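You operate a simulated robot arm through the tools that you are given. There is no shell and no other tool.

You are at the controls of a simulated robot arm. One attempt, no reset.

Task
Put things in order on the top of the long bench. At the end: the black spray pipe with the yellow head stands where the brown bottle (marked "CIDER") stood; the red dripper stands where the beige ball of twine stood; the brown bottle stands where the red dripper stood; the beige ball of twine stands on top of the blue book; the purple pipe stub is on the green-banded board; whatever was shut is shut again. Leave all else as you found it, and nothing knocked over.

The check looks at the end state, three seconds after you hand in, the way a careful person would. Anything else that was tipped, shoved, dropped, spilled or broken makes it a failure.

Robot
A 7-joint arm with a two-finger parallel gripper, fixed in place. Base frame: the origin is at the foot of the arm, x ahead of it, y to its left, z up; the work surface is at about z = 0. Units: mm, degrees, N and s.
With the tool pointing down near the work surface it reaches from about 220 to 580 mm from the base axis. Its first joint turns from -66.0 to 66.0 degrees. Payload 2.5 kg.
The TCP is the grasp point between the finger pads, 23 mm short of the fingertips. In the tool frame z runs along the fingers and y along their closing line. The gripper opens to 94 mm. The fingers are 38 mm wide and 10 mm thick; the gripper's body (54 by 96 mm) begins 39 mm behind the TCP.
Orientation is that of the tool frame in the base frame, as a unit quaternion [w, x, y, z]. With the fingers straight down and closing along the base's y, the tool's x points along the base's -x, its y along +y and its z along -z.

Tools
- The arm moves only by the tool drive_tool. Its argument "commands" is a list of rows, each an object (a shift or turn left out is 0, a gripper value left out holds the last) with "delta_rot": the turn, a rotation vector about the tool's x, y, z in degrees, a list of three; "xyz": the shift along the tool's x, y, z in mm, a list of three; "jaw": the opening, from 0 (shut) to 1 (fully open). In form: [{"delta_rot": [wx, wy, wz], "xyz": [tx, ty, tz], "jaw": jaw}, ...]. A call has 1 to 20 rows; each row shifts and turns the commanded pose from where the row before left it, along the tool's axes as they then stand. Each row takes 0.2 s and may step no farther than 50 mm and 8.6 degrees from the row before; otherwise, or with a gripper value out of range, the whole call is refused. Where a pose cannot be reached the arm comes as near as it can. A force on the tool above 40 N (or 10 N above the force at the start of the call, whichever is more), or a blocked arm, ends the call early, and 0.2 s more pass. Each finger travels about 108 mm/s and halts on what it meets, pressing with about 44 N; the grip force reading is that of the motor and also rises with nothing between the fingers. The clock runs only during rows and for 0.2 s after the last one: add rows that do not move to give the fingers time. The reply holds the time, the measured pose of the TCP, the force on the tool along the base axes, the opening and the grip force, in the units named above and with some noise, with the torque about the TCP (base axes, N m) and any sound that the robot's microphone picked up.
- Cameras (640 x 400 px; columns grow to the right, rows downward): "scene" is fixed at [124, -421.1, 527.1]; the picture's right is [0.75, -0.66, 0.00], its down [-0.48, -0.54, -0.69] and it looks along [0.46, 0.52, -0.72] (base axes); focal length 279 px, centre (320, 200). "wrist" rides on the gripper at [86, 16, -75] in the tool frame; the picture's right is [-0.18, 0.98, 0.00], its down [-0.58, -0.11, -0.81] and it looks along [-0.79, -0.15, 0.59] (tool axes); focal length 243 px, centre (320, 200). There is no depth. A picture from a camera that has moved, and an enlarged one, comes with that camera's place and axes in the base frame and with its lens.
- capture(camera): a new picture of that camera. No time passes.
- zoom(camera, box): a new picture of the part [left, top, right, bottom] of that camera's present view, enlarged. No time passes.
- sign_off(): hands the job in; it is judged then, once.

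Nothing tells you positions but the pictures and the camera data. Unless the task says otherwise, let go and move clear before handing in.

The tools are called after "Request:" as name(argument=value, ...) on one line, values as JSON. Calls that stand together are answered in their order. drive_tool: Moves the arm, as the interface text tells. Its arguments: {"type":"object","properties":{"commands":{"type":"array","items":{"type":"object","properties":{"delta_rot":{"type":"array","items":{"type":"number"}},"xyz":{"type":"array","items":{"type":"number"}},"jaw":{"type":"number"}}}}},"required":["commands"]} The other tools are called the same way: capture (camera) takes a picture; zoom (camera, box) takes an enlarged picture of a part of a camera's view; sign_off () hands the job in.

At the start:

```text
clock: 0.0
ee_pos: [337.5, 71.1, 268.4]
orientation: [0.0, 0.0, 1.0, 0.0]
force: [-0.1, 0.9, 0.6]
ft_torque: [0.0, 0.02, -0.03]
gripper_width: 94.0
grip_force: 0.1
```

scene: 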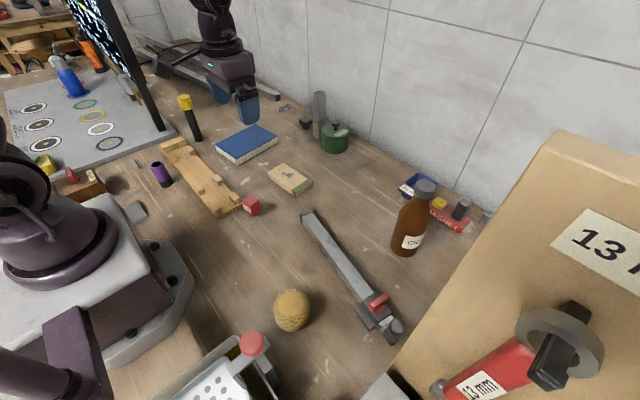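
wrist: 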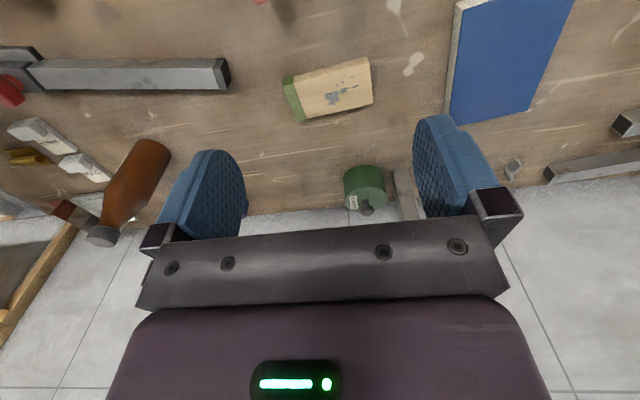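

I see the bench with a brown bottle, twine ball, blue book, black pipe with a yellow head, purple stub, a small green-edged board, and possibly a red dripper near the front. I'll zoom in to identify everything before moving.

Request:
zoom(camera="scene", box=[0, 60, 160, 220])

Request:
zoom(camera="scene", box=[140, 80, 360, 220])

Request:
zoom(camera="scene", box=[340, 150, 500, 270])

Request:
zoom(camera="scene", box=[160, 260, 420, 400])

Request:
capture(camera="wrist")

```text
2.50 times, centred on (80, 140) of scene
camera zoom: at [124.0, -421.1, 527.1], right [0.75, -0.66, 0.0], down [-0.48, -0.54, -0.69], along [0.46, 0.52, -0.72], focal length 698 px, centre (920, 350)
```

zoom: 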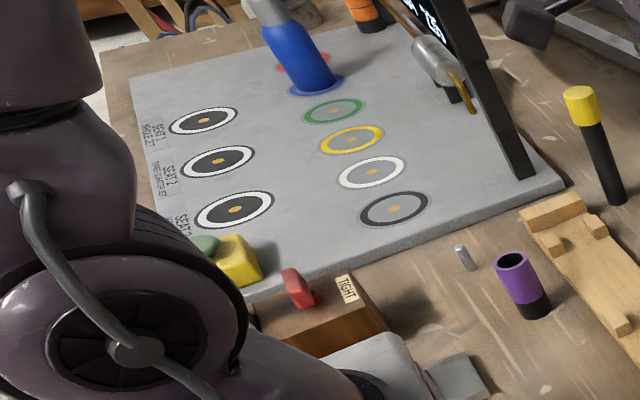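

```text
2.86 times, centred on (250, 150) of scene
camera zoom: at [124.0, -421.1, 527.1], right [0.75, -0.66, 0.0], down [-0.48, -0.54, -0.69], along [0.46, 0.52, -0.72], focal length 797 px, centre (520, 343)
```

zoom: 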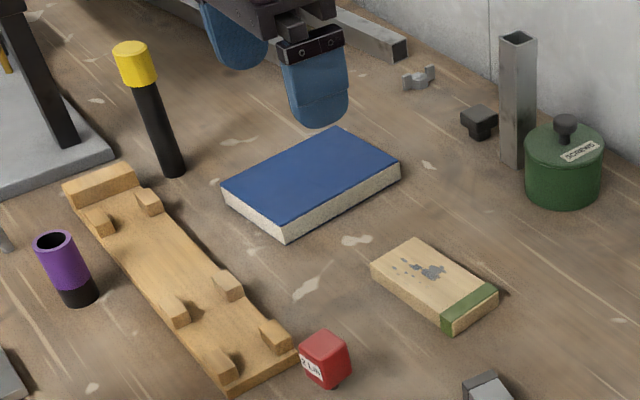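

```text
3.33 times, centred on (420, 210) of scene
camera zoom: at [124.0, -421.1, 527.1], right [0.75, -0.66, 0.0], down [-0.48, -0.54, -0.69], along [0.46, 0.52, -0.72], focal length 930 px, centre (-13, 167)
```

zoom: 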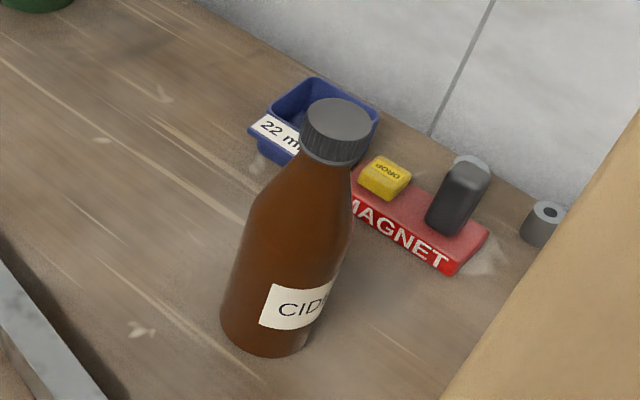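

```text
2.46 times, centred on (290, 330) of scene
camera zoom: at [124.0, -421.1, 527.1], right [0.75, -0.66, 0.0], down [-0.48, -0.54, -0.69], along [0.46, 0.52, -0.72], focal length 687 px, centre (394, -120)
```

zoom: 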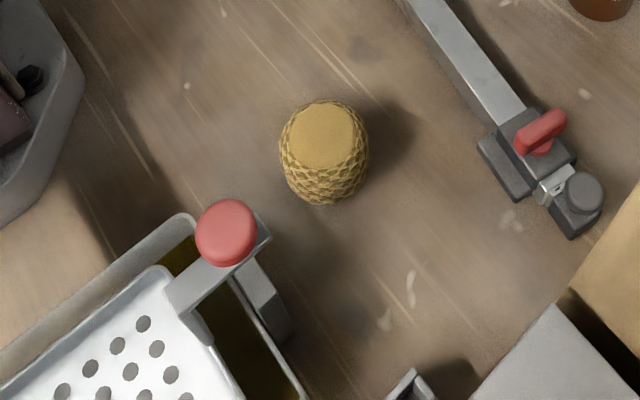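

```text
taken
camera wrist: at [250.8, 87.0, 344.4], right [0.18, 0.98, 0.0], down [0.58, -0.11, 0.81], along [0.79, -0.15, -0.59], focal length 243 px, centre (320, 200)
```

wrist: 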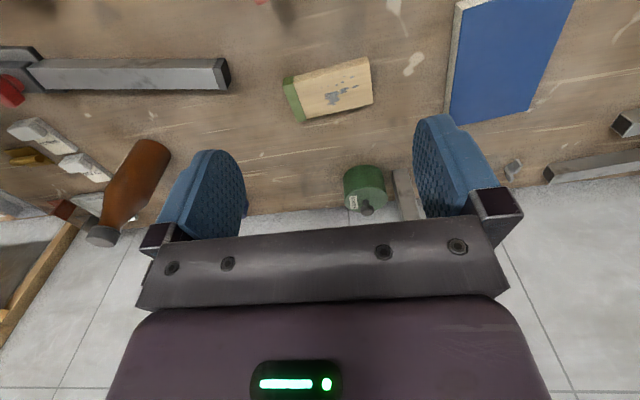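

I take the positions to be roughly: twine (221,-234), dripper (the red "2 L/h" block) (303,40), bottle (502,-275), black/yellow pipe (340,437), purple stub (178,294), book (440,286), green-banded board (440,68). Next I'll move high toward the twine and use the wrist camera to refine.

Request:
drive_tool(commands=[{"xyz": [15, -43, 0]}, {"xyz": [15, -43, 0]}, {"xyz": [15, -43, 0]}, {"xyz": [15, -43, 0]}, {"delta_rot": [0, 0, 8]}, {"delta_rot": [0, 0, 8]}, {"delta_rot": [0, 0, 8]}, {"delta_rot": [0, 0, 8]}, {"delta_rot": [0, 0, 8]}, {"delta_rot": [0, 0, 7]}])

Request:
capture(camera="wrist")

Request:
capture(camera="scene")

```text
clock: 2.2
ee_pos: [277.5, -100.9, 268.0]
orientation: [0.0, 0.4, 0.917, 0.0]
force: [0.4, -0.3, -0.2]
ft_torque: [0.01, 0.02, 0.03]
gripper_width: 94.0
grip_force: 0.0
```

```text
taken
camera wrist: at [230.5, -26.6, 344.6], right [0.85, 0.53, 0.0], down [0.32, -0.5, 0.81], along [0.43, -0.68, -0.59], focal length 243 px, centre (320, 200)
```

wrist: 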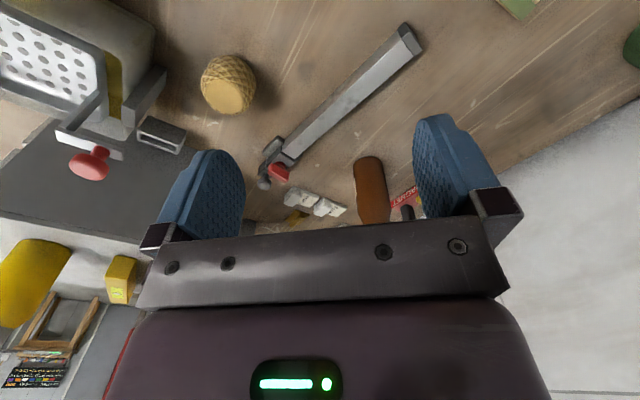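

```text
taken
```

scene: 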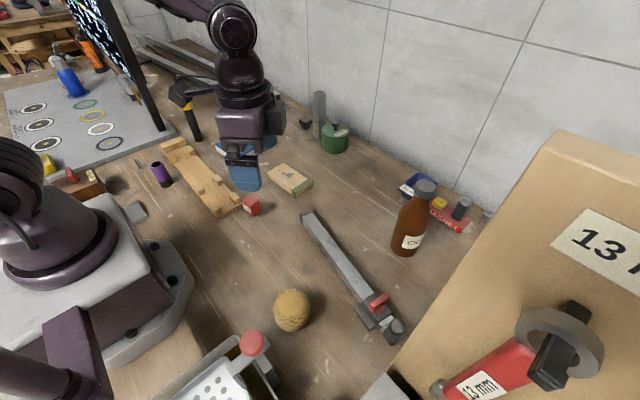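

The yaw direction is confirmed and the twine is visible. I'll zoom into the wrist view to understand the panel/basin area near the twine and the bottle before going lower.

Request:
zoom(camera="wrist", box=[0, 0, 320, 200])

Request:
zoom(camera="wrist", box=[0, 200, 320, 400])

Request:
zoom(camera="wrist", box=[230, 120, 430, 245])

Request:
zoom(camera="scene", box=[340, 120, 640, 400])

```text
2.00 times, centred on (160, 100) of wrist
camera zoom: at [230.5, -26.6, 344.6], right [0.85, 0.53, 0.0], down [0.32, -0.5, 0.81], along [0.43, -0.68, -0.59], focal length 485 px, centre (640, 400)
```

zoom: 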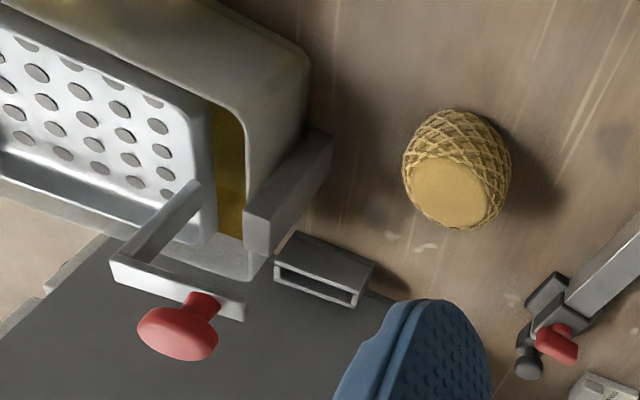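

```text
2.00 times, centred on (160, 300) of wrist
camera zoom: at [230.5, -26.6, 344.6], right [0.85, 0.53, 0.0], down [0.32, -0.5, 0.81], along [0.43, -0.68, -0.59], focal length 485 px, centre (640, 0)
```

zoom: 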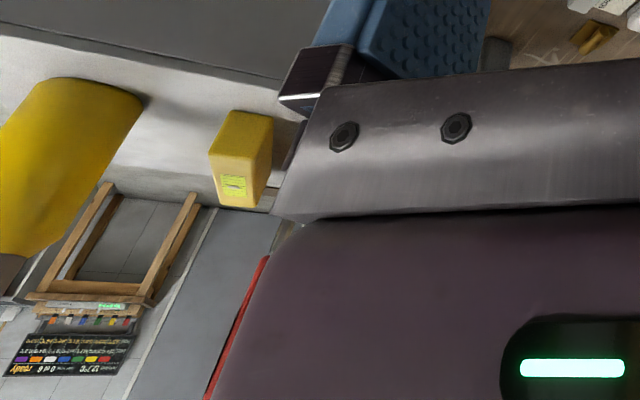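

```text
3.20 times, centred on (330, 182) of wrist
camera zoom: at [230.5, -26.6, 344.6], right [0.85, 0.53, 0.0], down [0.32, -0.5, 0.81], along [0.43, -0.68, -0.59], focal length 776 px, centre (288, 256)
```

zoom: 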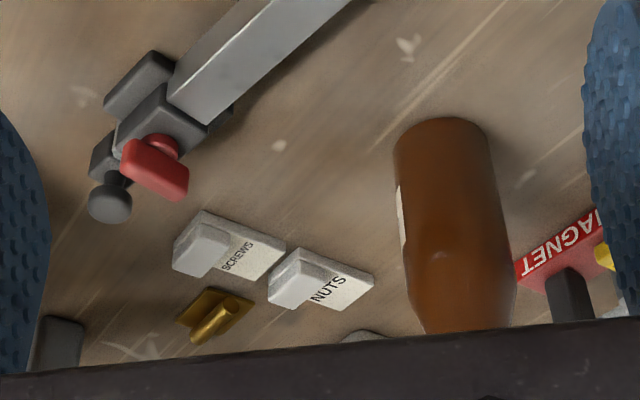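

```text
1.43 times, centred on (490, 260) of scene
camera zoom: at [124.0, -421.1, 527.1], right [0.75, -0.66, 0.0], down [-0.48, -0.54, -0.69], along [0.46, 0.52, -0.72], focal length 399 px, centre (77, 114)
```

zoom: 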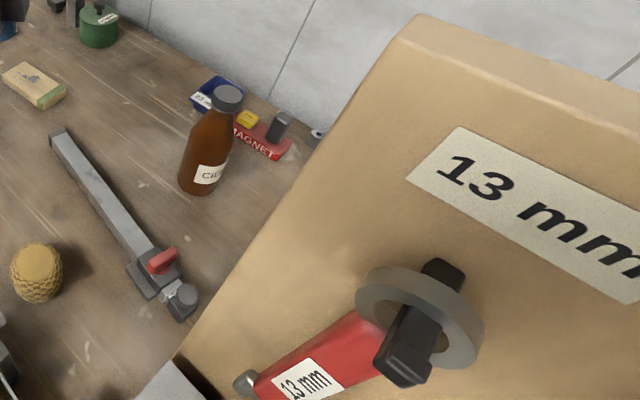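

The twine triangulates to about (220,-235), 53 mm tall, 65 mm wide; a tall red-knobbed post stands near (134,-281). I'll use a yaw of ~27° so fingers and camera stay clear of it, then go above the twine.

Request:
drive_tool(commands=[{"delta_rot": [0, 0, -6.7]}, {"delta_rot": [0, 0, -6.7]}, {"delta_rot": [0, 0, -6.6]}, {"xyz": [-3.4, -48.5, 0]}, {"xyz": [-3.4, -48.5, 0]}, {"xyz": [-3.4, -48.5, 0]}, {"xyz": [0, 0, 45]}, {"xyz": [0, 0, 45]}, {"xyz": [0, 0, 40]}, {}])

Request:
capture(camera="wrist")

Request:
capture(camera="scene")

```text
clock: 4.4
ee_pos: [221.4, -236.6, 138.1]
orientation: [0.0, 0.234, 0.972, 0.0]
force: [0.2, 0.0, 0.7]
ft_torque: [0.03, -0.01, 0.02]
gripper_width: 93.9
grip_force: 0.1
```

```text
taken
camera wrist: at [152.1, -183.3, 214.3], right [0.61, 0.79, 0.0], down [0.47, -0.36, 0.81], along [0.64, -0.49, -0.59], focal length 243 px, centre (320, 200)
```

wrist: 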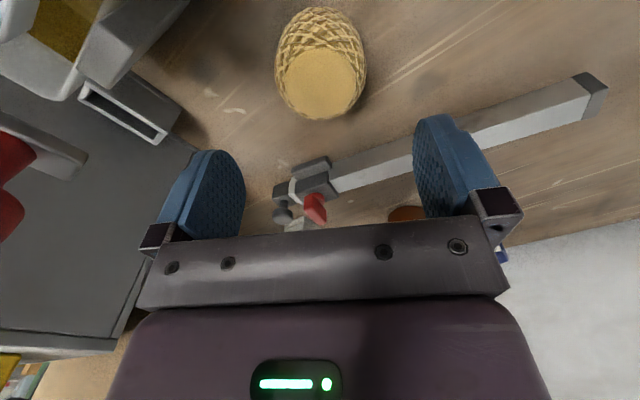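

```text
taken
```

scene: 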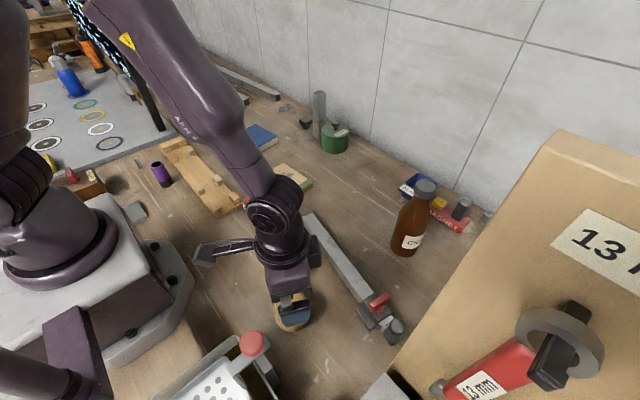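

The gripper is centred over the twine. I'll descend to TCP z≈30 and close.

Request:
drive_tool(commands=[{"xyz": [2, 0.8, 40]}, {"xyz": [0, 0, 40]}, {"xyz": [0, 0, 20]}, {"xyz": [0, 0, 8]}, {}])

Request:
capture(camera="wrist")

```text
clock: 5.6
ee_pos: [218.6, -233.2, 30.3]
orientation: [-0.001, 0.233, 0.972, 0.001]
force: [0.9, -0.3, -0.6]
ft_torque: [0.01, 0.01, 0.01]
gripper_width: 93.9
grip_force: 0.1
```

```text
taken
camera wrist: at [149.4, -179.1, 105.9], right [0.61, 0.79, 0.0], down [0.47, -0.36, 0.81], along [0.64, -0.49, -0.59], focal length 243 px, centre (320, 200)
```

wrist: 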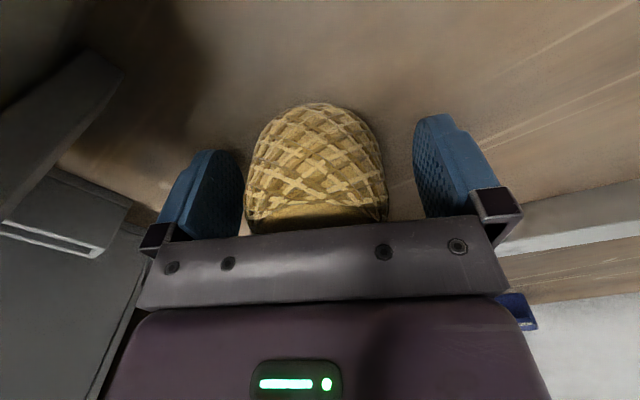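

The twine sits between the fingers. Closing on it now.

Request:
drive_tool(commands=[{"jaw": 0.75}, {"jaw": 0.5}, {"jaw": 0.4}, {}])

Request:
capture(camera="wrist")

```text
clock: 6.6
ee_pos: [218.5, -232.5, 30.4]
orientation: [0.001, 0.233, 0.972, 0.0]
force: [0.6, 0.2, -0.7]
ft_torque: [0.01, 0.01, -0.02]
gripper_width: 60.0
grip_force: 44.4
```

```text
taken
camera wrist: at [149.4, -179.1, 106.1], right [0.61, 0.79, 0.0], down [0.47, -0.36, 0.81], along [0.64, -0.49, -0.59], focal length 243 px, centre (320, 200)
```

wrist: 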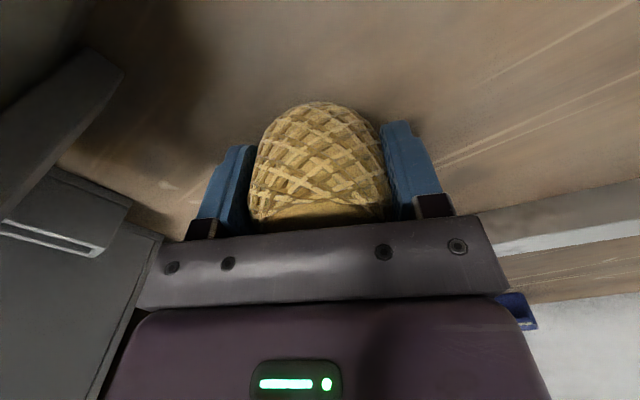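

Twine gripped (60 mm). Lifting it straight up and rotating back to zero yaw, then checking the hold.

Request:
drive_tool(commands=[{"xyz": [0, 0, -20]}, {"xyz": [0, 0, -40]}, {"xyz": [0, 0, -45]}, {"xyz": [0, 0, -45]}, {"xyz": [0, 0, -45]}, {"xyz": [0, 0, -40]}, {"delta_rot": [0, 0, -6.8]}, {"delta_rot": [0, 0, -6.8]}, {"delta_rot": [0, 0, -6.8]}, {"delta_rot": [0, 0, -6.7]}, {}])

Request:
capture(camera="wrist")

Request:
capture(camera="scene")

```text
clock: 9.0
ee_pos: [219.0, -232.4, 266.4]
orientation: [0.0, -0.003, 1.0, 0.0]
force: [0.7, 1.1, -1.4]
ft_torque: [0.0, 0.01, 0.01]
gripper_width: 59.9
grip_force: 43.8
```

```text
taken
camera wrist: at [132.8, -216.6, 342.1], right [0.18, 0.98, 0.0], down [0.58, -0.11, 0.81], along [0.79, -0.15, -0.59], focal length 243 px, centre (320, 200)
```

wrist: 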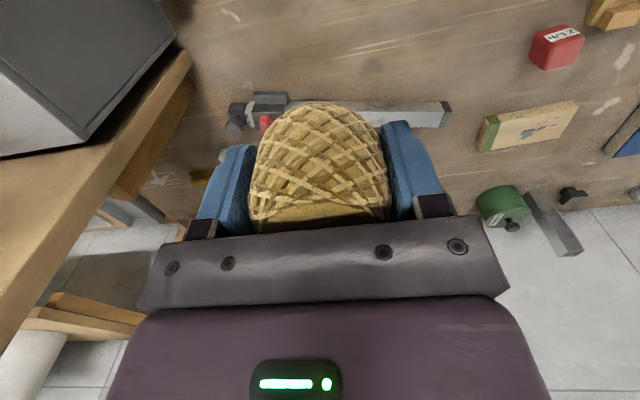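

```text
taken
```

scene: 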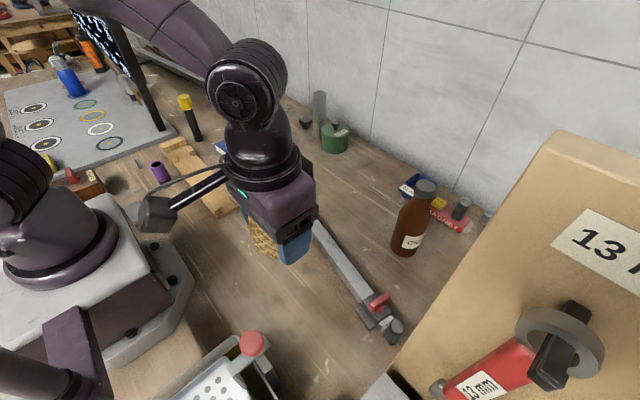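

The twine is held securely. Moving at height over to the blue book and looking.

Request:
drive_tool(commands=[{"xyz": [-18.4, 43.2, 0]}, {"xyz": [-18.4, 43.2, 0]}, {"xyz": [-18.4, 43.2, 0]}, {"xyz": [-18.4, 43.2, 0]}, {"xyz": [-18.4, 43.2, 0]}, {"xyz": [-18.4, 43.2, 0]}, {"xyz": [-18.4, 43.2, 0]}, {"xyz": [-18.4, 43.2, 0]}, {"xyz": [-18.4, 43.2, 0]}, {"xyz": [-18.4, 43.2, 0]}])

Request:
capture(camera="wrist")

Request:
capture(camera="scene")

```text
clock: 11.2
ee_pos: [401.8, 199.1, 263.3]
orientation: [-0.001, -0.001, 1.0, 0.0]
force: [0.5, 0.3, -0.6]
ft_torque: [0.03, -0.04, 0.01]
gripper_width: 59.9
grip_force: 44.1
```

```text
taken
camera wrist: at [314.8, 215.4, 337.9], right [0.18, 0.98, 0.0], down [0.58, -0.11, 0.81], along [0.79, -0.15, -0.59], focal length 243 px, centre (320, 200)
```

wrist: 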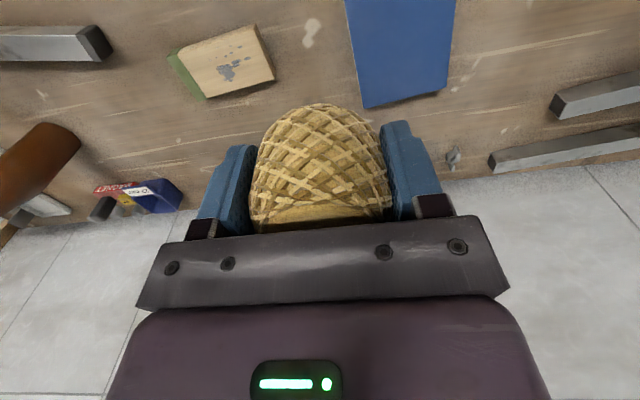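

```text
taken
```

scene: 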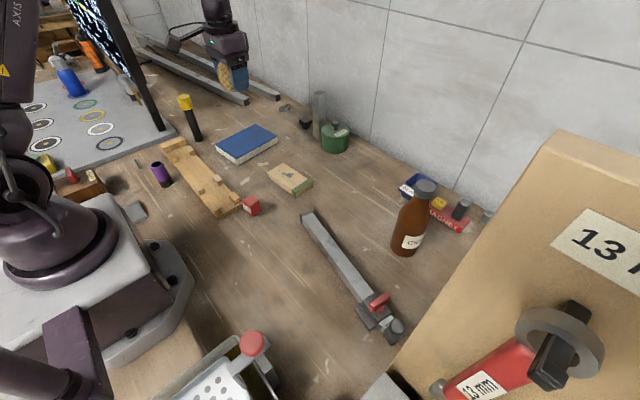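

The book top spans about (360–522, 229–350), centre (443,288), ~25 mm thick. Moving above the centre and descending to a small gap.

Request:
drive_tool(commands=[{"xyz": [-20.6, 44.5, 0]}, {"xyz": [-20.6, 44.5, 0]}, {"xyz": [0, 0, 45]}, {"xyz": [0, 0, 45]}, {"xyz": [0, 0, 45]}, {"xyz": [0, 0, 40]}, {}, {}])

Request:
capture(camera="wrist")

Request:
zoom(camera="scene", box=[160, 60, 340, 180])

```text
clock: 13.0
ee_pos: [445.4, 289.0, 84.8]
orientation: [0.001, -0.002, 1.0, 0.0]
force: [-0.4, 1.1, -0.9]
ft_torque: [-0.02, 0.0, 0.02]
gripper_width: 60.0
grip_force: 43.8
```

```text
taken
camera wrist: at [358.0, 306.0, 161.8], right [0.18, 0.98, 0.0], down [0.58, -0.11, 0.81], along [0.79, -0.15, -0.59], focal length 243 px, centre (320, 200)
```

wrist: 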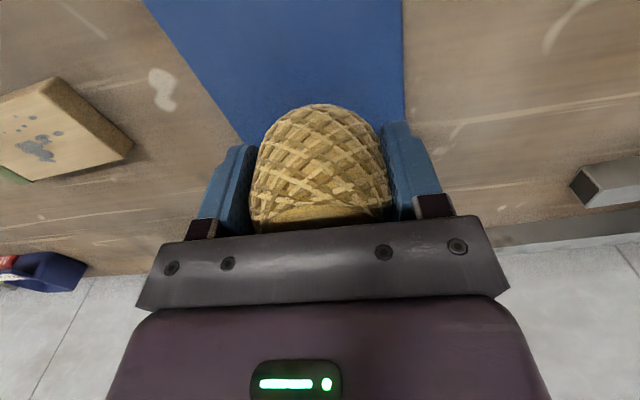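

```text
3.33 times, centred on (250, 120) of scene
camera zoom: at [124.0, -421.1, 527.1], right [0.75, -0.66, 0.0], down [-0.48, -0.54, -0.69], along [0.46, 0.52, -0.72], focal length 930 px, centre (553, 467)
```

zoom: 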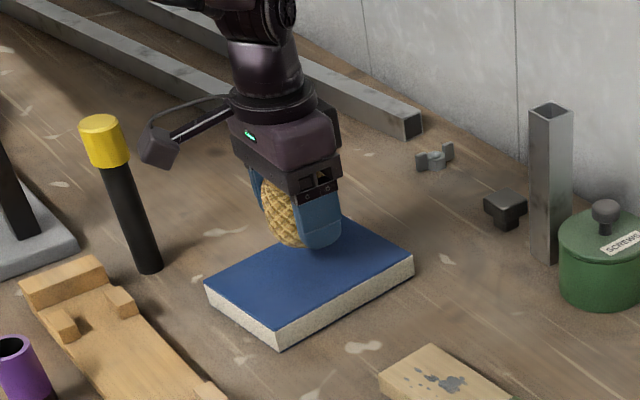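

The twine hovers about 30 mm above the book. Lowering in small steps, watching the force.

Request:
drive_tool(commands=[{"xyz": [2, 0, 10]}, {"xyz": [0, 0, 8]}, {"xyz": [0, 0, 4]}, {}])

Request:
zoom(camera="scene", box=[200, 90, 300, 170])

```text
clock: 14.0
ee_pos: [442.1, 288.8, 69.6]
orientation: [0.0, -0.001, 1.0, 0.0]
force: [0.5, 0.2, -0.9]
ft_torque: [0.01, -0.01, 0.0]
gripper_width: 59.8
grip_force: 44.1
```

```text
5.00 times, centred on (250, 130) of scene
camera zoom: at [124.0, -421.1, 527.1], right [0.75, -0.66, 0.0], down [-0.48, -0.54, -0.69], along [0.46, 0.52, -0.72], focal length 1396 px, centre (670, 550)
```

zoom: 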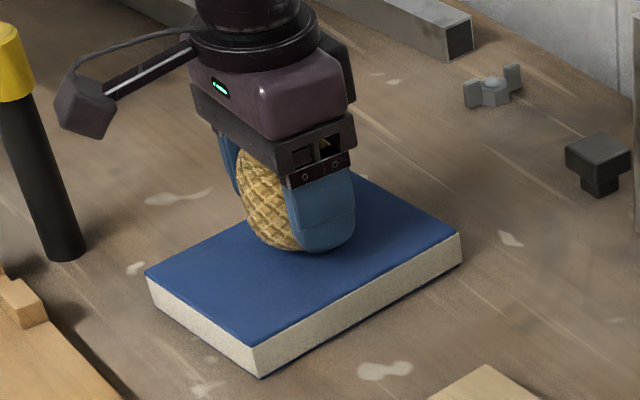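

Request:
drive_tool(commands=[{}, {}])

```text
clock: 14.6
ee_pos: [442.3, 289.6, 67.5]
orientation: [0.0, -0.001, 1.0, 0.0]
force: [0.3, 0.2, 0.7]
ft_torque: [-0.03, -0.01, 0.02]
gripper_width: 59.7
grip_force: 44.1
```

Request:
drive_tool(commands=[{"xyz": [0, 0, 4]}, {}, {}])

Request:
drive_tool(commands=[{"xyz": [0, 0, 3]}, {}, {}])

Request:
zoom(camera="scene", box=[200, 90, 300, 170])

```text
clock: 15.4
ee_pos: [441.9, 288.1, 63.8]
orientation: [0.001, -0.001, 1.0, 0.0]
force: [0.7, -0.7, -0.4]
ft_torque: [-0.02, 0.03, -0.03]
gripper_width: 59.8
grip_force: 43.8
```

```text
clock: 16.2
ee_pos: [441.4, 288.2, 61.9]
orientation: [0.0, -0.001, 1.0, -0.001]
force: [-0.3, 0.5, -0.4]
ft_torque: [0.02, 0.0, 0.0]
gripper_width: 60.0
grip_force: 44.1
```

```text
5.00 times, centred on (250, 130) of scene
camera zoom: at [124.0, -421.1, 527.1], right [0.75, -0.66, 0.0], down [-0.48, -0.54, -0.69], along [0.46, 0.52, -0.72], focal length 1396 px, centre (670, 550)
```

zoom: 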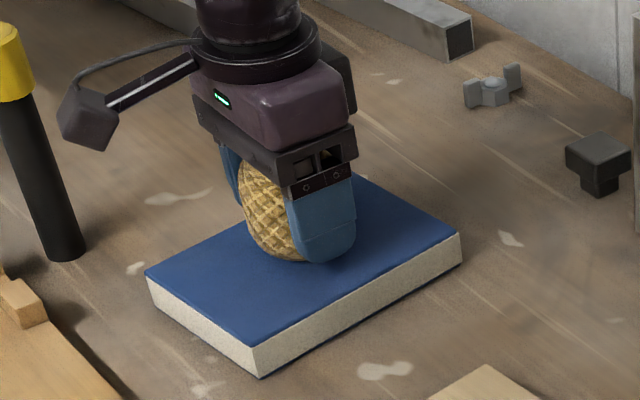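

Request:
drive_tool(commands=[{"xyz": [0, 0, 3]}, {}, {}])

Request:
drive_tool(commands=[{"xyz": [0, 0, 2]}, {}, {}])

Request:
drive_tool(commands=[{"xyz": [0, 0, 2]}, {}, {}])

```text
clock: 17.0
ee_pos: [441.6, 289.0, 58.4]
orientation: [0.0, 0.0, 1.0, 0.0]
force: [-2.4, -1.7, 6.4]
ft_torque: [-0.07, 0.05, 0.0]
gripper_width: 60.3
grip_force: 43.8
```

```text
clock: 17.8
ee_pos: [441.3, 289.1, 58.9]
orientation: [0.001, -0.001, 1.0, 0.0]
force: [-7.6, -3.2, 30.9]
ft_torque: [-0.23, 0.13, -0.01]
gripper_width: 60.0
grip_force: 44.1
```

```text
clock: 18.2
ee_pos: [441.9, 288.7, 58.8]
orientation: [0.001, -0.001, 1.0, 0.0]
force: [-1.7, -2.2, 5.9]
ft_torque: [-0.1, 0.05, -0.01]
gripper_width: 59.7
grip_force: 44.4
stopped in row 2: the force on the tool passed its limit at 45 N (the readings are from after the stop); the commanded pose is now the measured one
```

Contact with the book at TCP z≈58.5 (light 6 N now). Releasing the twine by opening the fingers.

Request:
drive_tool(commands=[{"jaw": 0.68}, {"jaw": 0.75}, {"jaw": 0.85}, {"jaw": 0.98}, {}])

Request:
capture(camera="wrist")

Request:
zoom(camera="scene", box=[200, 90, 300, 170])

```text
clock: 19.4
ee_pos: [441.0, 287.9, 57.5]
orientation: [0.002, -0.002, 1.0, 0.001]
force: [0.1, 0.2, 0.4]
ft_torque: [-0.01, 0.01, 0.03]
gripper_width: 92.1
grip_force: 0.1
```

```text
taken
camera wrist: at [355.2, 304.4, 133.3], right [0.18, 0.98, 0.0], down [0.58, -0.11, 0.81], along [0.79, -0.15, -0.59], focal length 243 px, centre (320, 200)
```

wrist: 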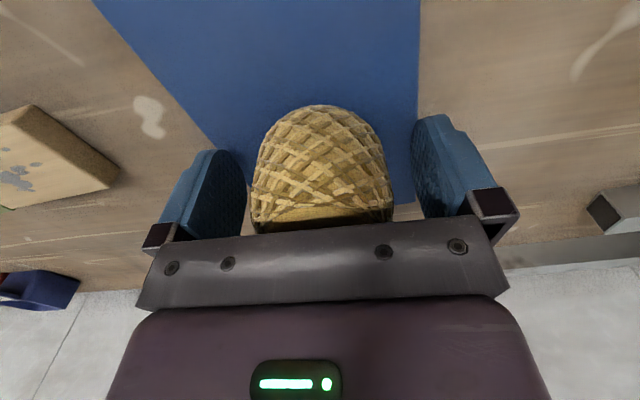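

```text
5.00 times, centred on (250, 130) of scene
camera zoom: at [124.0, -421.1, 527.1], right [0.75, -0.66, 0.0], down [-0.48, -0.54, -0.69], along [0.46, 0.52, -0.72], focal length 1396 px, centre (670, 550)
```

zoom: 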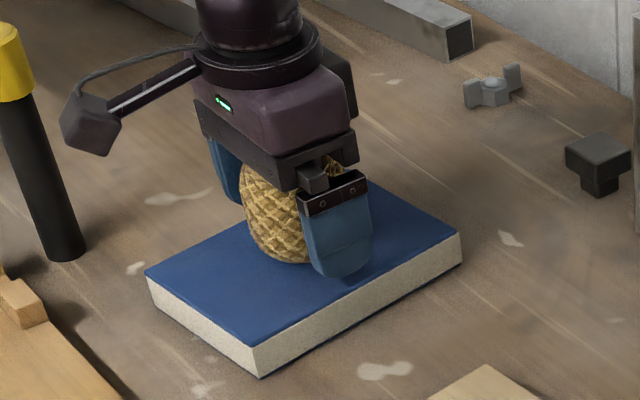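

The twine rests on the book, free of the fingers. Lifting straight off and checking, then heading over the dripper.

Request:
drive_tool(commands=[{"xyz": [0, 0, -15]}, {"xyz": [0, 0, -30]}, {"xyz": [0, 0, -45]}, {"xyz": [0, 0, -45]}, {"xyz": [0, 0, -45]}, {"xyz": [0, 0, -20]}, {"xyz": [30, -38, 0]}, {"xyz": [30, -38, 0]}, {"xyz": [30, -38, 0]}, {"xyz": [30, -38, 0]}, {}])

Request:
capture(camera="wrist")

Request:
zoom(camera="scene", box=[140, 80, 360, 220])

```text
clock: 21.8
ee_pos: [318.2, 132.4, 257.2]
orientation: [0.002, -0.001, 1.0, 0.001]
force: [-0.2, 0.5, -0.8]
ft_torque: [0.04, 0.02, -0.01]
gripper_width: 92.3
grip_force: 0.1
```

```text
taken
camera wrist: at [231.3, 148.4, 332.1], right [0.18, 0.98, 0.0], down [0.58, -0.11, 0.81], along [0.8, -0.15, -0.59], focal length 243 px, centre (320, 200)
```

wrist: 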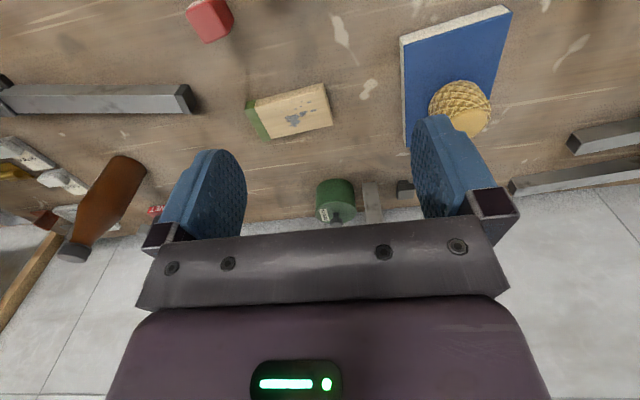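

```text
2.86 times, centred on (250, 150) of scene
camera zoom: at [123.9, -421.2, 527.1], right [0.75, -0.66, 0.0], down [-0.48, -0.54, -0.69], along [0.46, 0.52, -0.72], focal length 797 px, centre (520, 343)
```

zoom: 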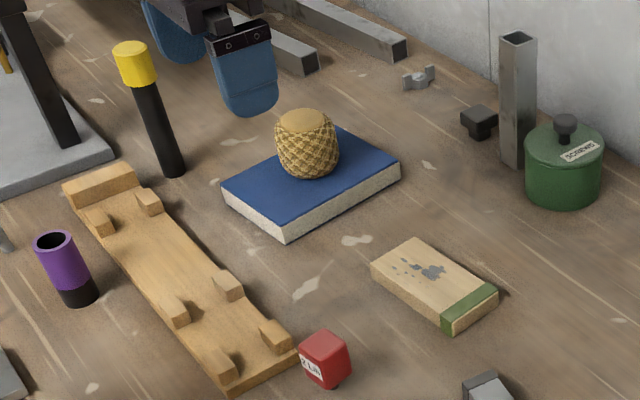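

The twine stands well on the book. Now I'll examine the dripper closely from both cameras.

Request:
zoom(camera="scene", box=[220, 180, 280, 225])

Request:
zoom(camera="wrist", box=[130, 0, 290, 100])

```text
8.89 times, centred on (250, 202) of scene
camera zoom: at [123.9, -421.2, 527.1], right [0.75, -0.66, 0.0], down [-0.48, -0.54, -0.69], along [0.46, 0.52, -0.72], focal length 2481 px, centre (942, 178)
```

zoom: 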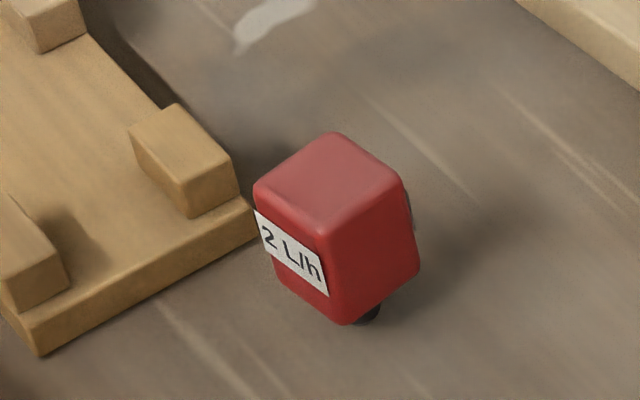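

```text
4.00 times, centred on (210, 50) of wrist
camera zoom: at [231.3, 148.4, 332.1], right [0.18, 0.98, 0.0], down [0.58, -0.11, 0.81], along [0.8, -0.15, -0.59], focal length 970 px, centre (760, 800)
```

zoom: 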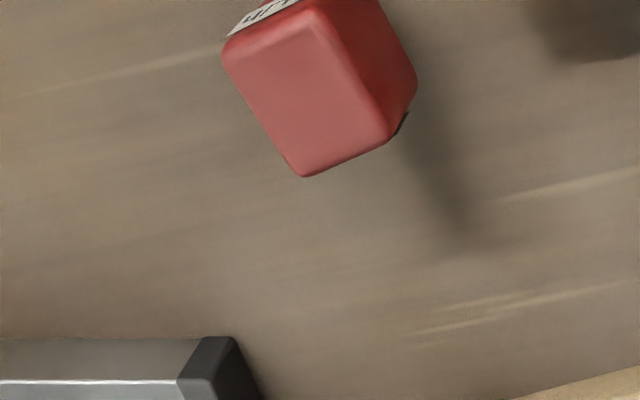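

The dripper is a ~27 mm block on a small peg, centred near (301,25), top z≈53, rotated about +7.5°. The rail end is at y≈72, so I'll pre-close the jaw to ~50 mm, align yaw, and go above it.

Request:
drive_tool(commands=[{"xyz": [5.7, -35.6, 0], "jaw": 0.55}, {"xyz": [5.7, -35.6, 0]}, {"xyz": [5.8, -35.7, 0]}, {"delta_rot": [0, 0, -7.5]}, {"xyz": [0, 0, 45]}, {"xyz": [0, 0, 45]}, {"xyz": [0, 0, 30]}, {}, {}])

Request:
capture(camera="wrist")

Request:
zoom(camera="scene", box=[210, 150, 310, 225])

```text
clock: 23.8
ee_pos: [302.5, 28.7, 137.5]
orientation: [0.001, -0.066, 0.998, 0.001]
force: [0.3, -0.3, 0.3]
ft_torque: [0.0, 0.01, -0.03]
gripper_width: 51.7
grip_force: 0.1
```

```text
taken
camera wrist: at [214.9, 33.3, 212.2], right [0.05, 1.0, 0.0], down [0.59, -0.03, 0.81], along [0.81, -0.04, -0.59], focal length 243 px, centre (320, 200)
```

wrist: 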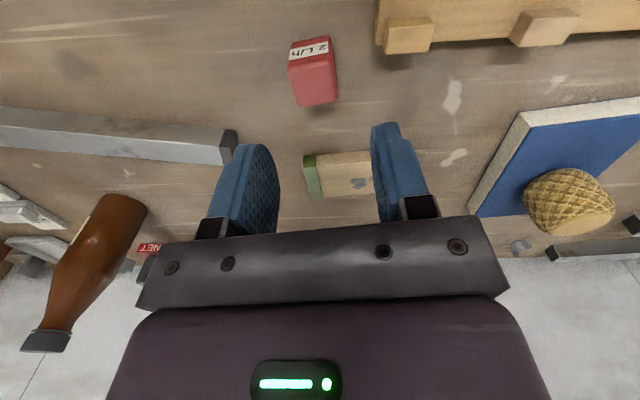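

```text
5.33 times, centred on (260, 188) of scene
camera zoom: at [124.0, -421.1, 527.1], right [0.75, -0.66, 0.0], down [-0.48, -0.54, -0.69], along [0.46, 0.52, -0.72], focal length 1489 px, centre (640, 267)
```

zoom: 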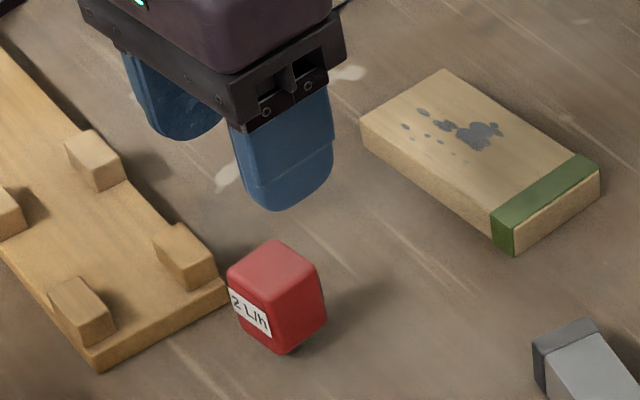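

Request:
zoom(camera="wrist", box=[260, 20, 380, 120])

```text
4.00 times, centred on (320, 70) of wrist
camera zoom: at [214.9, 33.3, 212.2], right [0.05, 1.0, 0.0], down [0.59, -0.03, 0.81], along [0.81, -0.04, -0.59], focal length 970 px, centre (320, 720)
```

zoom: 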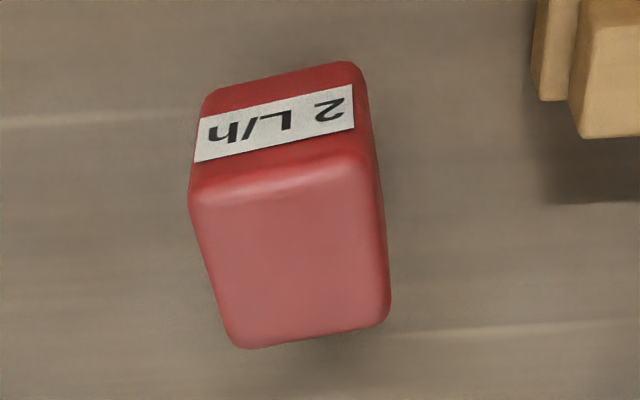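

The block's top centre is at (300.7,25.4), rotated ~9.5°. Small correction, then descend to TCP z≈39 with the narrowed jaw.

Request:
drive_tool(commands=[{"delta_rot": [0, 0, -2]}, {"xyz": [2, -3, 30]}, {"xyz": [0, 0, 30]}, {"xyz": [0, 0, 20]}, {}, {}])

Request:
capture(camera="wrist")

Request:
zoom(camera="scene", box=[210, 150, 310, 225])

```text
clock: 25.2
ee_pos: [305.7, 27.0, 56.8]
orientation: [0.002, -0.084, 0.996, 0.001]
force: [0.2, 0.0, 0.5]
ft_torque: [0.02, -0.01, -0.02]
gripper_width: 51.6
grip_force: 0.1
```

```text
taken
camera wrist: at [216.3, 28.1, 132.3], right [0.02, 1.0, 0.0], down [0.59, -0.01, 0.81], along [0.81, -0.01, -0.59], focal length 243 px, centre (320, 200)
```

wrist: 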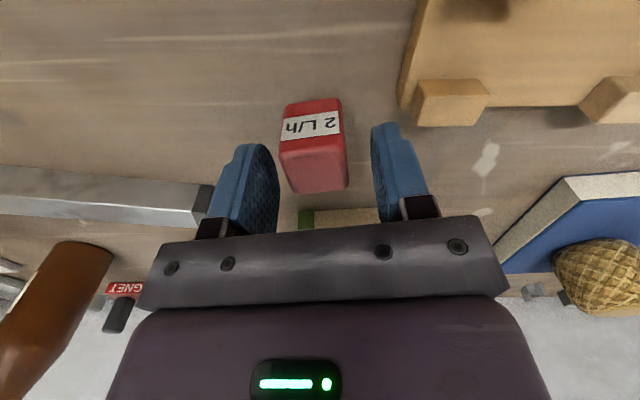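

```text
5.33 times, centred on (260, 188) of scene
camera zoom: at [124.0, -421.1, 527.1], right [0.75, -0.66, 0.0], down [-0.48, -0.54, -0.69], along [0.46, 0.52, -0.72], focal length 1489 px, centre (640, 267)
```

zoom: 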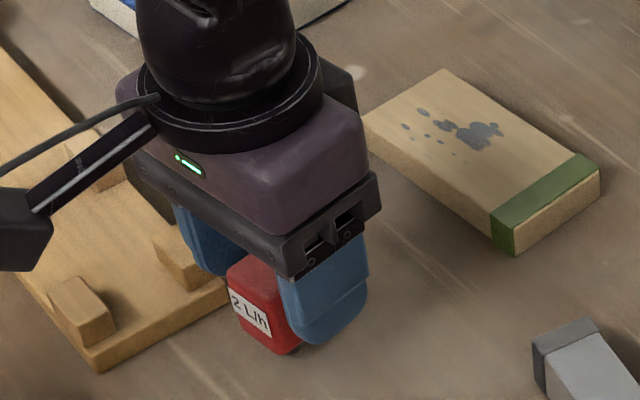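

Aligned; final descent of ~18 mm with a 4 mm pull-back in x.

Request:
drive_tool(commands=[{"xyz": [4, -1, 8]}, {"xyz": [0, 0, 9]}, {}, {}])

Request:
capture(camera="wrist")

Request:
zoom(camera="scene", box=[210, 150, 310, 225])

```text
clock: 26.2
ee_pos: [300.9, 25.0, 40.8]
orientation: [0.001, -0.084, 0.996, 0.001]
force: [-0.6, -0.4, 0.8]
ft_torque: [-0.01, 0.0, 0.0]
gripper_width: 51.4
grip_force: 0.1
```

```text
taken
camera wrist: at [212.5, 26.1, 115.2], right [0.02, 1.0, 0.0], down [0.59, -0.01, 0.81], along [0.81, -0.01, -0.59], focal length 243 px, centre (320, 200)
```

wrist: 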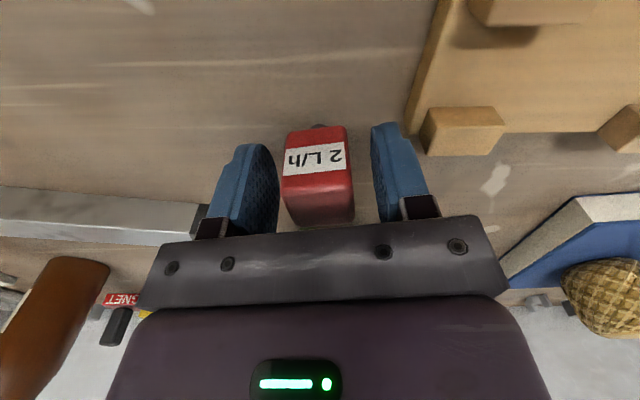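

```text
5.33 times, centred on (260, 188) of scene
camera zoom: at [124.0, -421.1, 527.1], right [0.75, -0.66, 0.0], down [-0.48, -0.54, -0.69], along [0.46, 0.52, -0.72], focal length 1489 px, centre (640, 267)
```

zoom: 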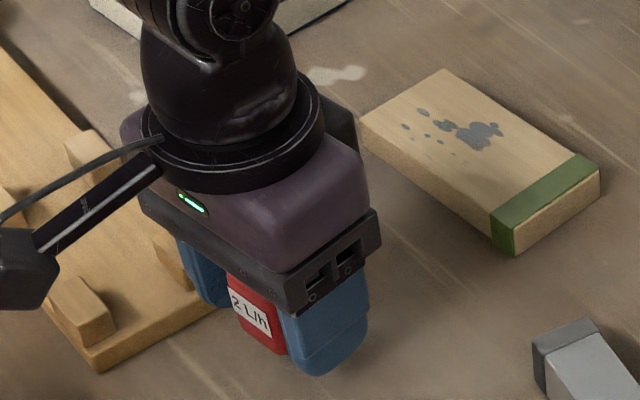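

Fingers straddle the block. Closing.

Request:
drive_tool(commands=[{"jaw": 0.4}, {"jaw": 0.3}, {"jaw": 0.2}, {}])

Request:
capture(camera="wrist")

```text
clock: 27.2
ee_pos: [299.5, 24.3, 40.4]
orientation: [0.002, -0.084, 0.996, 0.001]
force: [-0.1, -0.3, 0.9]
ft_torque: [0.0, -0.01, 0.04]
gripper_width: 28.9
grip_force: 44.0
```

```text
taken
camera wrist: at [212.4, 26.1, 115.3], right [0.02, 1.0, 0.0], down [0.59, -0.01, 0.81], along [0.81, -0.01, -0.59], focal length 243 px, centre (320, 200)
```

wrist: 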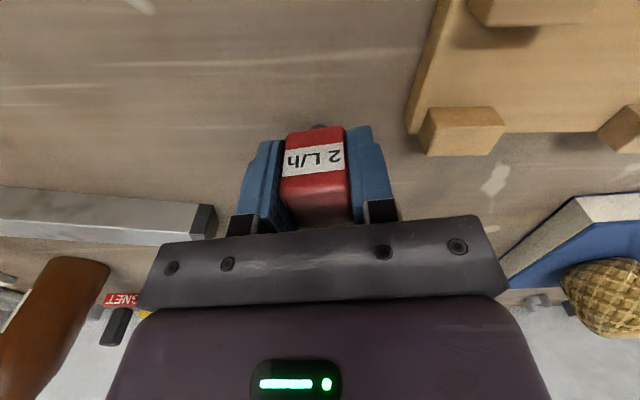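

Dripper gripped at (300,25), TCP z≈40.5 (I'll release at the same height). Lifting, then rotating to the safe yaw and moving to above the twine's old spot.

Request:
drive_tool(commands=[{"xyz": [0, 0, -10]}, {"xyz": [0, 0, -35]}, {"xyz": [0, 0, -45]}, {"xyz": [0, 0, -45]}, {"xyz": [0, 0, -45]}, {"delta_rot": [0, 0, 7.4]}, {"delta_rot": [0, 0, 7.4]}, {"delta_rot": [0, 0, 7.4]}, {"delta_rot": [0, 0, 7.4]}, {"delta_rot": [0, 0, 7.4]}, {"xyz": [-8, -44.6, 0]}, {"xyz": [-8, -44.6, 0]}, {"xyz": [-8, -44.6, 0]}, {"xyz": [-8, -44.6, 0]}, {"xyz": [-8, -44.6, 0]}, {"xyz": [-8, -44.6, 0]}, {}, {}])

Request:
capture(camera="wrist")

Request:
capture(camera="scene")

```text
clock: 31.0
ee_pos: [216.1, -234.7, 219.4]
orientation: [0.001, 0.237, 0.971, 0.002]
force: [-0.4, 0.0, -0.3]
ft_torque: [-0.01, 0.0, -0.02]
gripper_width: 28.8
grip_force: 44.1
```

```text
taken
camera wrist: at [146.7, -180.9, 295.0], right [0.62, 0.79, 0.0], down [0.46, -0.37, 0.81], along [0.64, -0.5, -0.59], focal length 243 px, centre (320, 200)
```

wrist: 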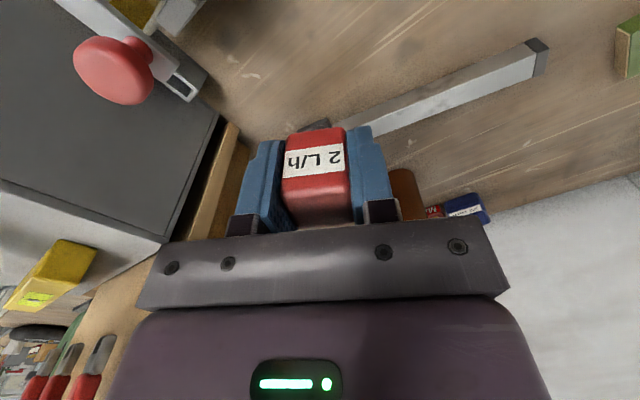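

```text
taken
```

scene: 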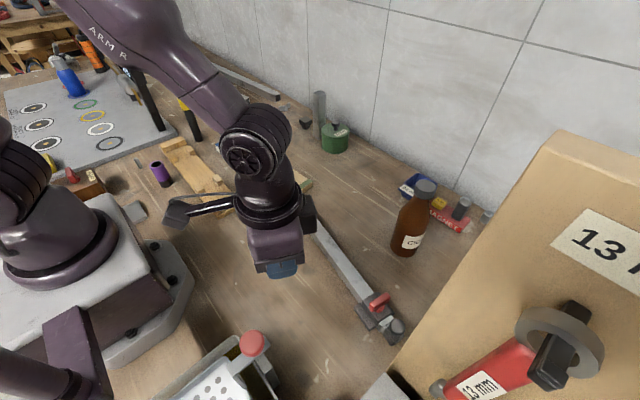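

Above the twine's old spot (small -4 mm x correction needed). Descending to about 12 mm above the bench contact height.

Request:
drive_tool(commands=[{"xyz": [-4, 1.7, 0]}, {"xyz": [0, 0, 45]}, {"xyz": [0, 0, 45]}, {"xyz": [0, 0, 45]}, {"xyz": [0, 0, 30]}, {}, {}])

Request:
capture(camera="wrist")

Request:
zoom(camera="scene", box=[220, 230, 360, 350])

```text
clock: 32.6
ee_pos: [221.9, -237.3, 55.6]
orientation: [0.002, 0.237, 0.972, 0.002]
force: [-0.5, -0.2, -0.1]
ft_torque: [0.03, 0.02, 0.0]
gripper_width: 28.9
grip_force: 44.3
```

```text
taken
camera wrist: at [152.9, -182.5, 129.5], right [0.62, 0.79, 0.0], down [0.46, -0.37, 0.81], along [0.64, -0.5, -0.59], focal length 243 px, centre (320, 200)
```

wrist: 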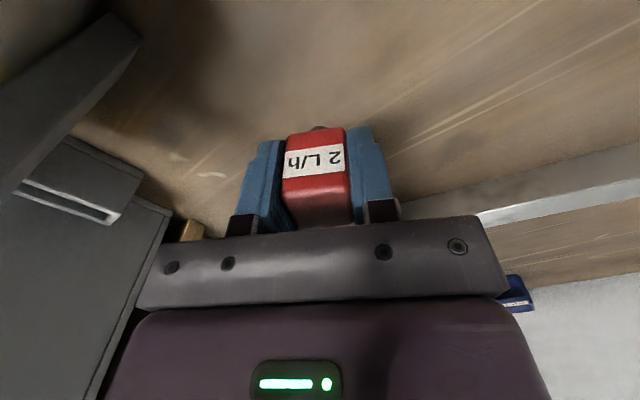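

```text
3.33 times, centred on (290, 290) of scene
camera zoom: at [124.0, -421.1, 527.1], right [0.75, -0.66, 0.0], down [-0.48, -0.54, -0.69], along [0.46, 0.52, -0.72], focal length 930 px, centre (420, -100)
```

zoom: 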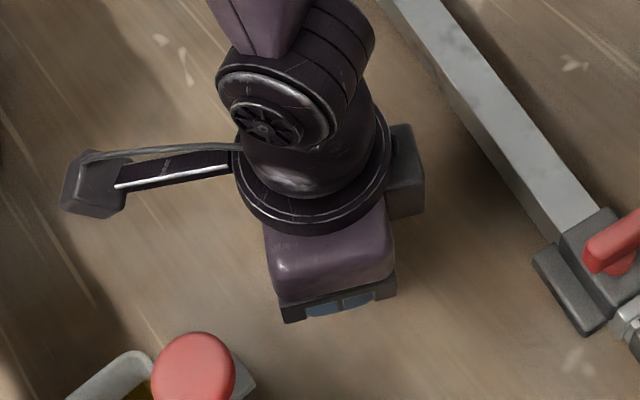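

Request:
drive_tool(commands=[{"xyz": [1.8, 0, 5]}, {"xyz": [0, 0, 4]}, {"xyz": [0, 0, 2]}, {}, {}])

Request:
drive_tool(commands=[{"xyz": [0, 0, 1.5]}, {}, {}])

Request:
drive_tool(commands=[{"xyz": [0, 0, 1]}, {}, {}])

```text
clock: 33.8
ee_pos: [221.1, -235.4, 41.7]
orientation: [0.002, 0.237, 0.971, 0.002]
force: [-0.3, -1.0, -0.7]
ft_torque: [0.0, 0.04, 0.04]
gripper_width: 28.9
grip_force: 44.3
```

```text
clock: 34.6
ee_pos: [222.3, -233.9, 41.0]
orientation: [0.001, 0.236, 0.972, 0.002]
force: [0.1, -0.1, -0.3]
ft_torque: [0.02, 0.01, 0.02]
gripper_width: 29.0
grip_force: 44.2
```

```text
clock: 35.4
ee_pos: [222.5, -234.0, 41.7]
orientation: [0.002, 0.237, 0.971, 0.001]
force: [0.0, -0.3, 1.3]
ft_torque: [0.02, -0.03, -0.02]
gripper_width: 28.9
grip_force: 44.4
```

Request:
drive_tool(commands=[{"xyz": [0, 0, 0.8]}, {}, {}])

Request:
drive_tool(commands=[{}, {}])

Request:
zoom(camera="wrist", box=[220, 90, 420, 240])

```text
clock: 36.2
ee_pos: [222.9, -233.3, 38.7]
orientation: [0.002, 0.236, 0.972, 0.002]
force: [0.1, 0.5, 7.3]
ft_torque: [0.02, -0.02, -0.01]
gripper_width: 29.2
grip_force: 43.4
```

```text
clock: 36.8
ee_pos: [221.9, -234.2, 40.2]
orientation: [0.002, 0.236, 0.972, 0.001]
force: [0.4, 0.5, 8.2]
ft_torque: [0.05, -0.06, 0.0]
gripper_width: 28.7
grip_force: 44.1
```

```text
2.67 times, centred on (320, 165) of wrist
camera zoom: at [152.6, -180.5, 115.0], right [0.62, 0.79, 0.0], down [0.46, -0.37, 0.81], along [0.64, -0.5, -0.59], focal length 647 px, centre (320, 293)
```

zoom: 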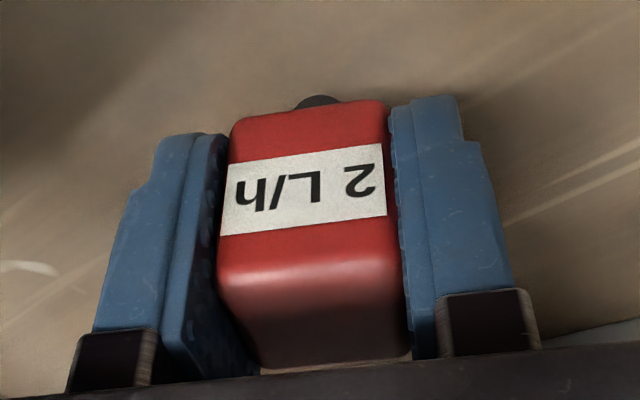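

Contact (8 N) at the original height. Releasing gently to a limited opening.

Request:
drive_tool(commands=[{"xyz": [0, 0, -0.6]}, {"jaw": 0.34}, {"jaw": 0.4}, {"jaw": 0.5}, {"jaw": 0.62}, {}, {}])

Request:
zoom(camera="wrist", box=[220, 90, 420, 240])

```text
clock: 38.4
ee_pos: [222.7, -236.1, 40.5]
orientation: [0.001, 0.237, 0.971, 0.002]
force: [0.0, 0.0, 1.2]
ft_torque: [0.0, 0.01, -0.01]
gripper_width: 58.4
grip_force: 0.1
```

```text
2.67 times, centred on (320, 165) of wrist
camera zoom: at [152.5, -180.9, 115.8], right [0.62, 0.79, 0.0], down [0.46, -0.37, 0.81], along [0.64, -0.5, -0.59], focal length 647 px, centre (320, 293)
```

zoom: 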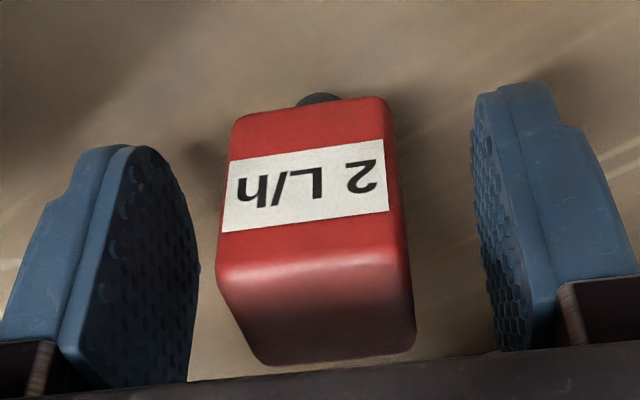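

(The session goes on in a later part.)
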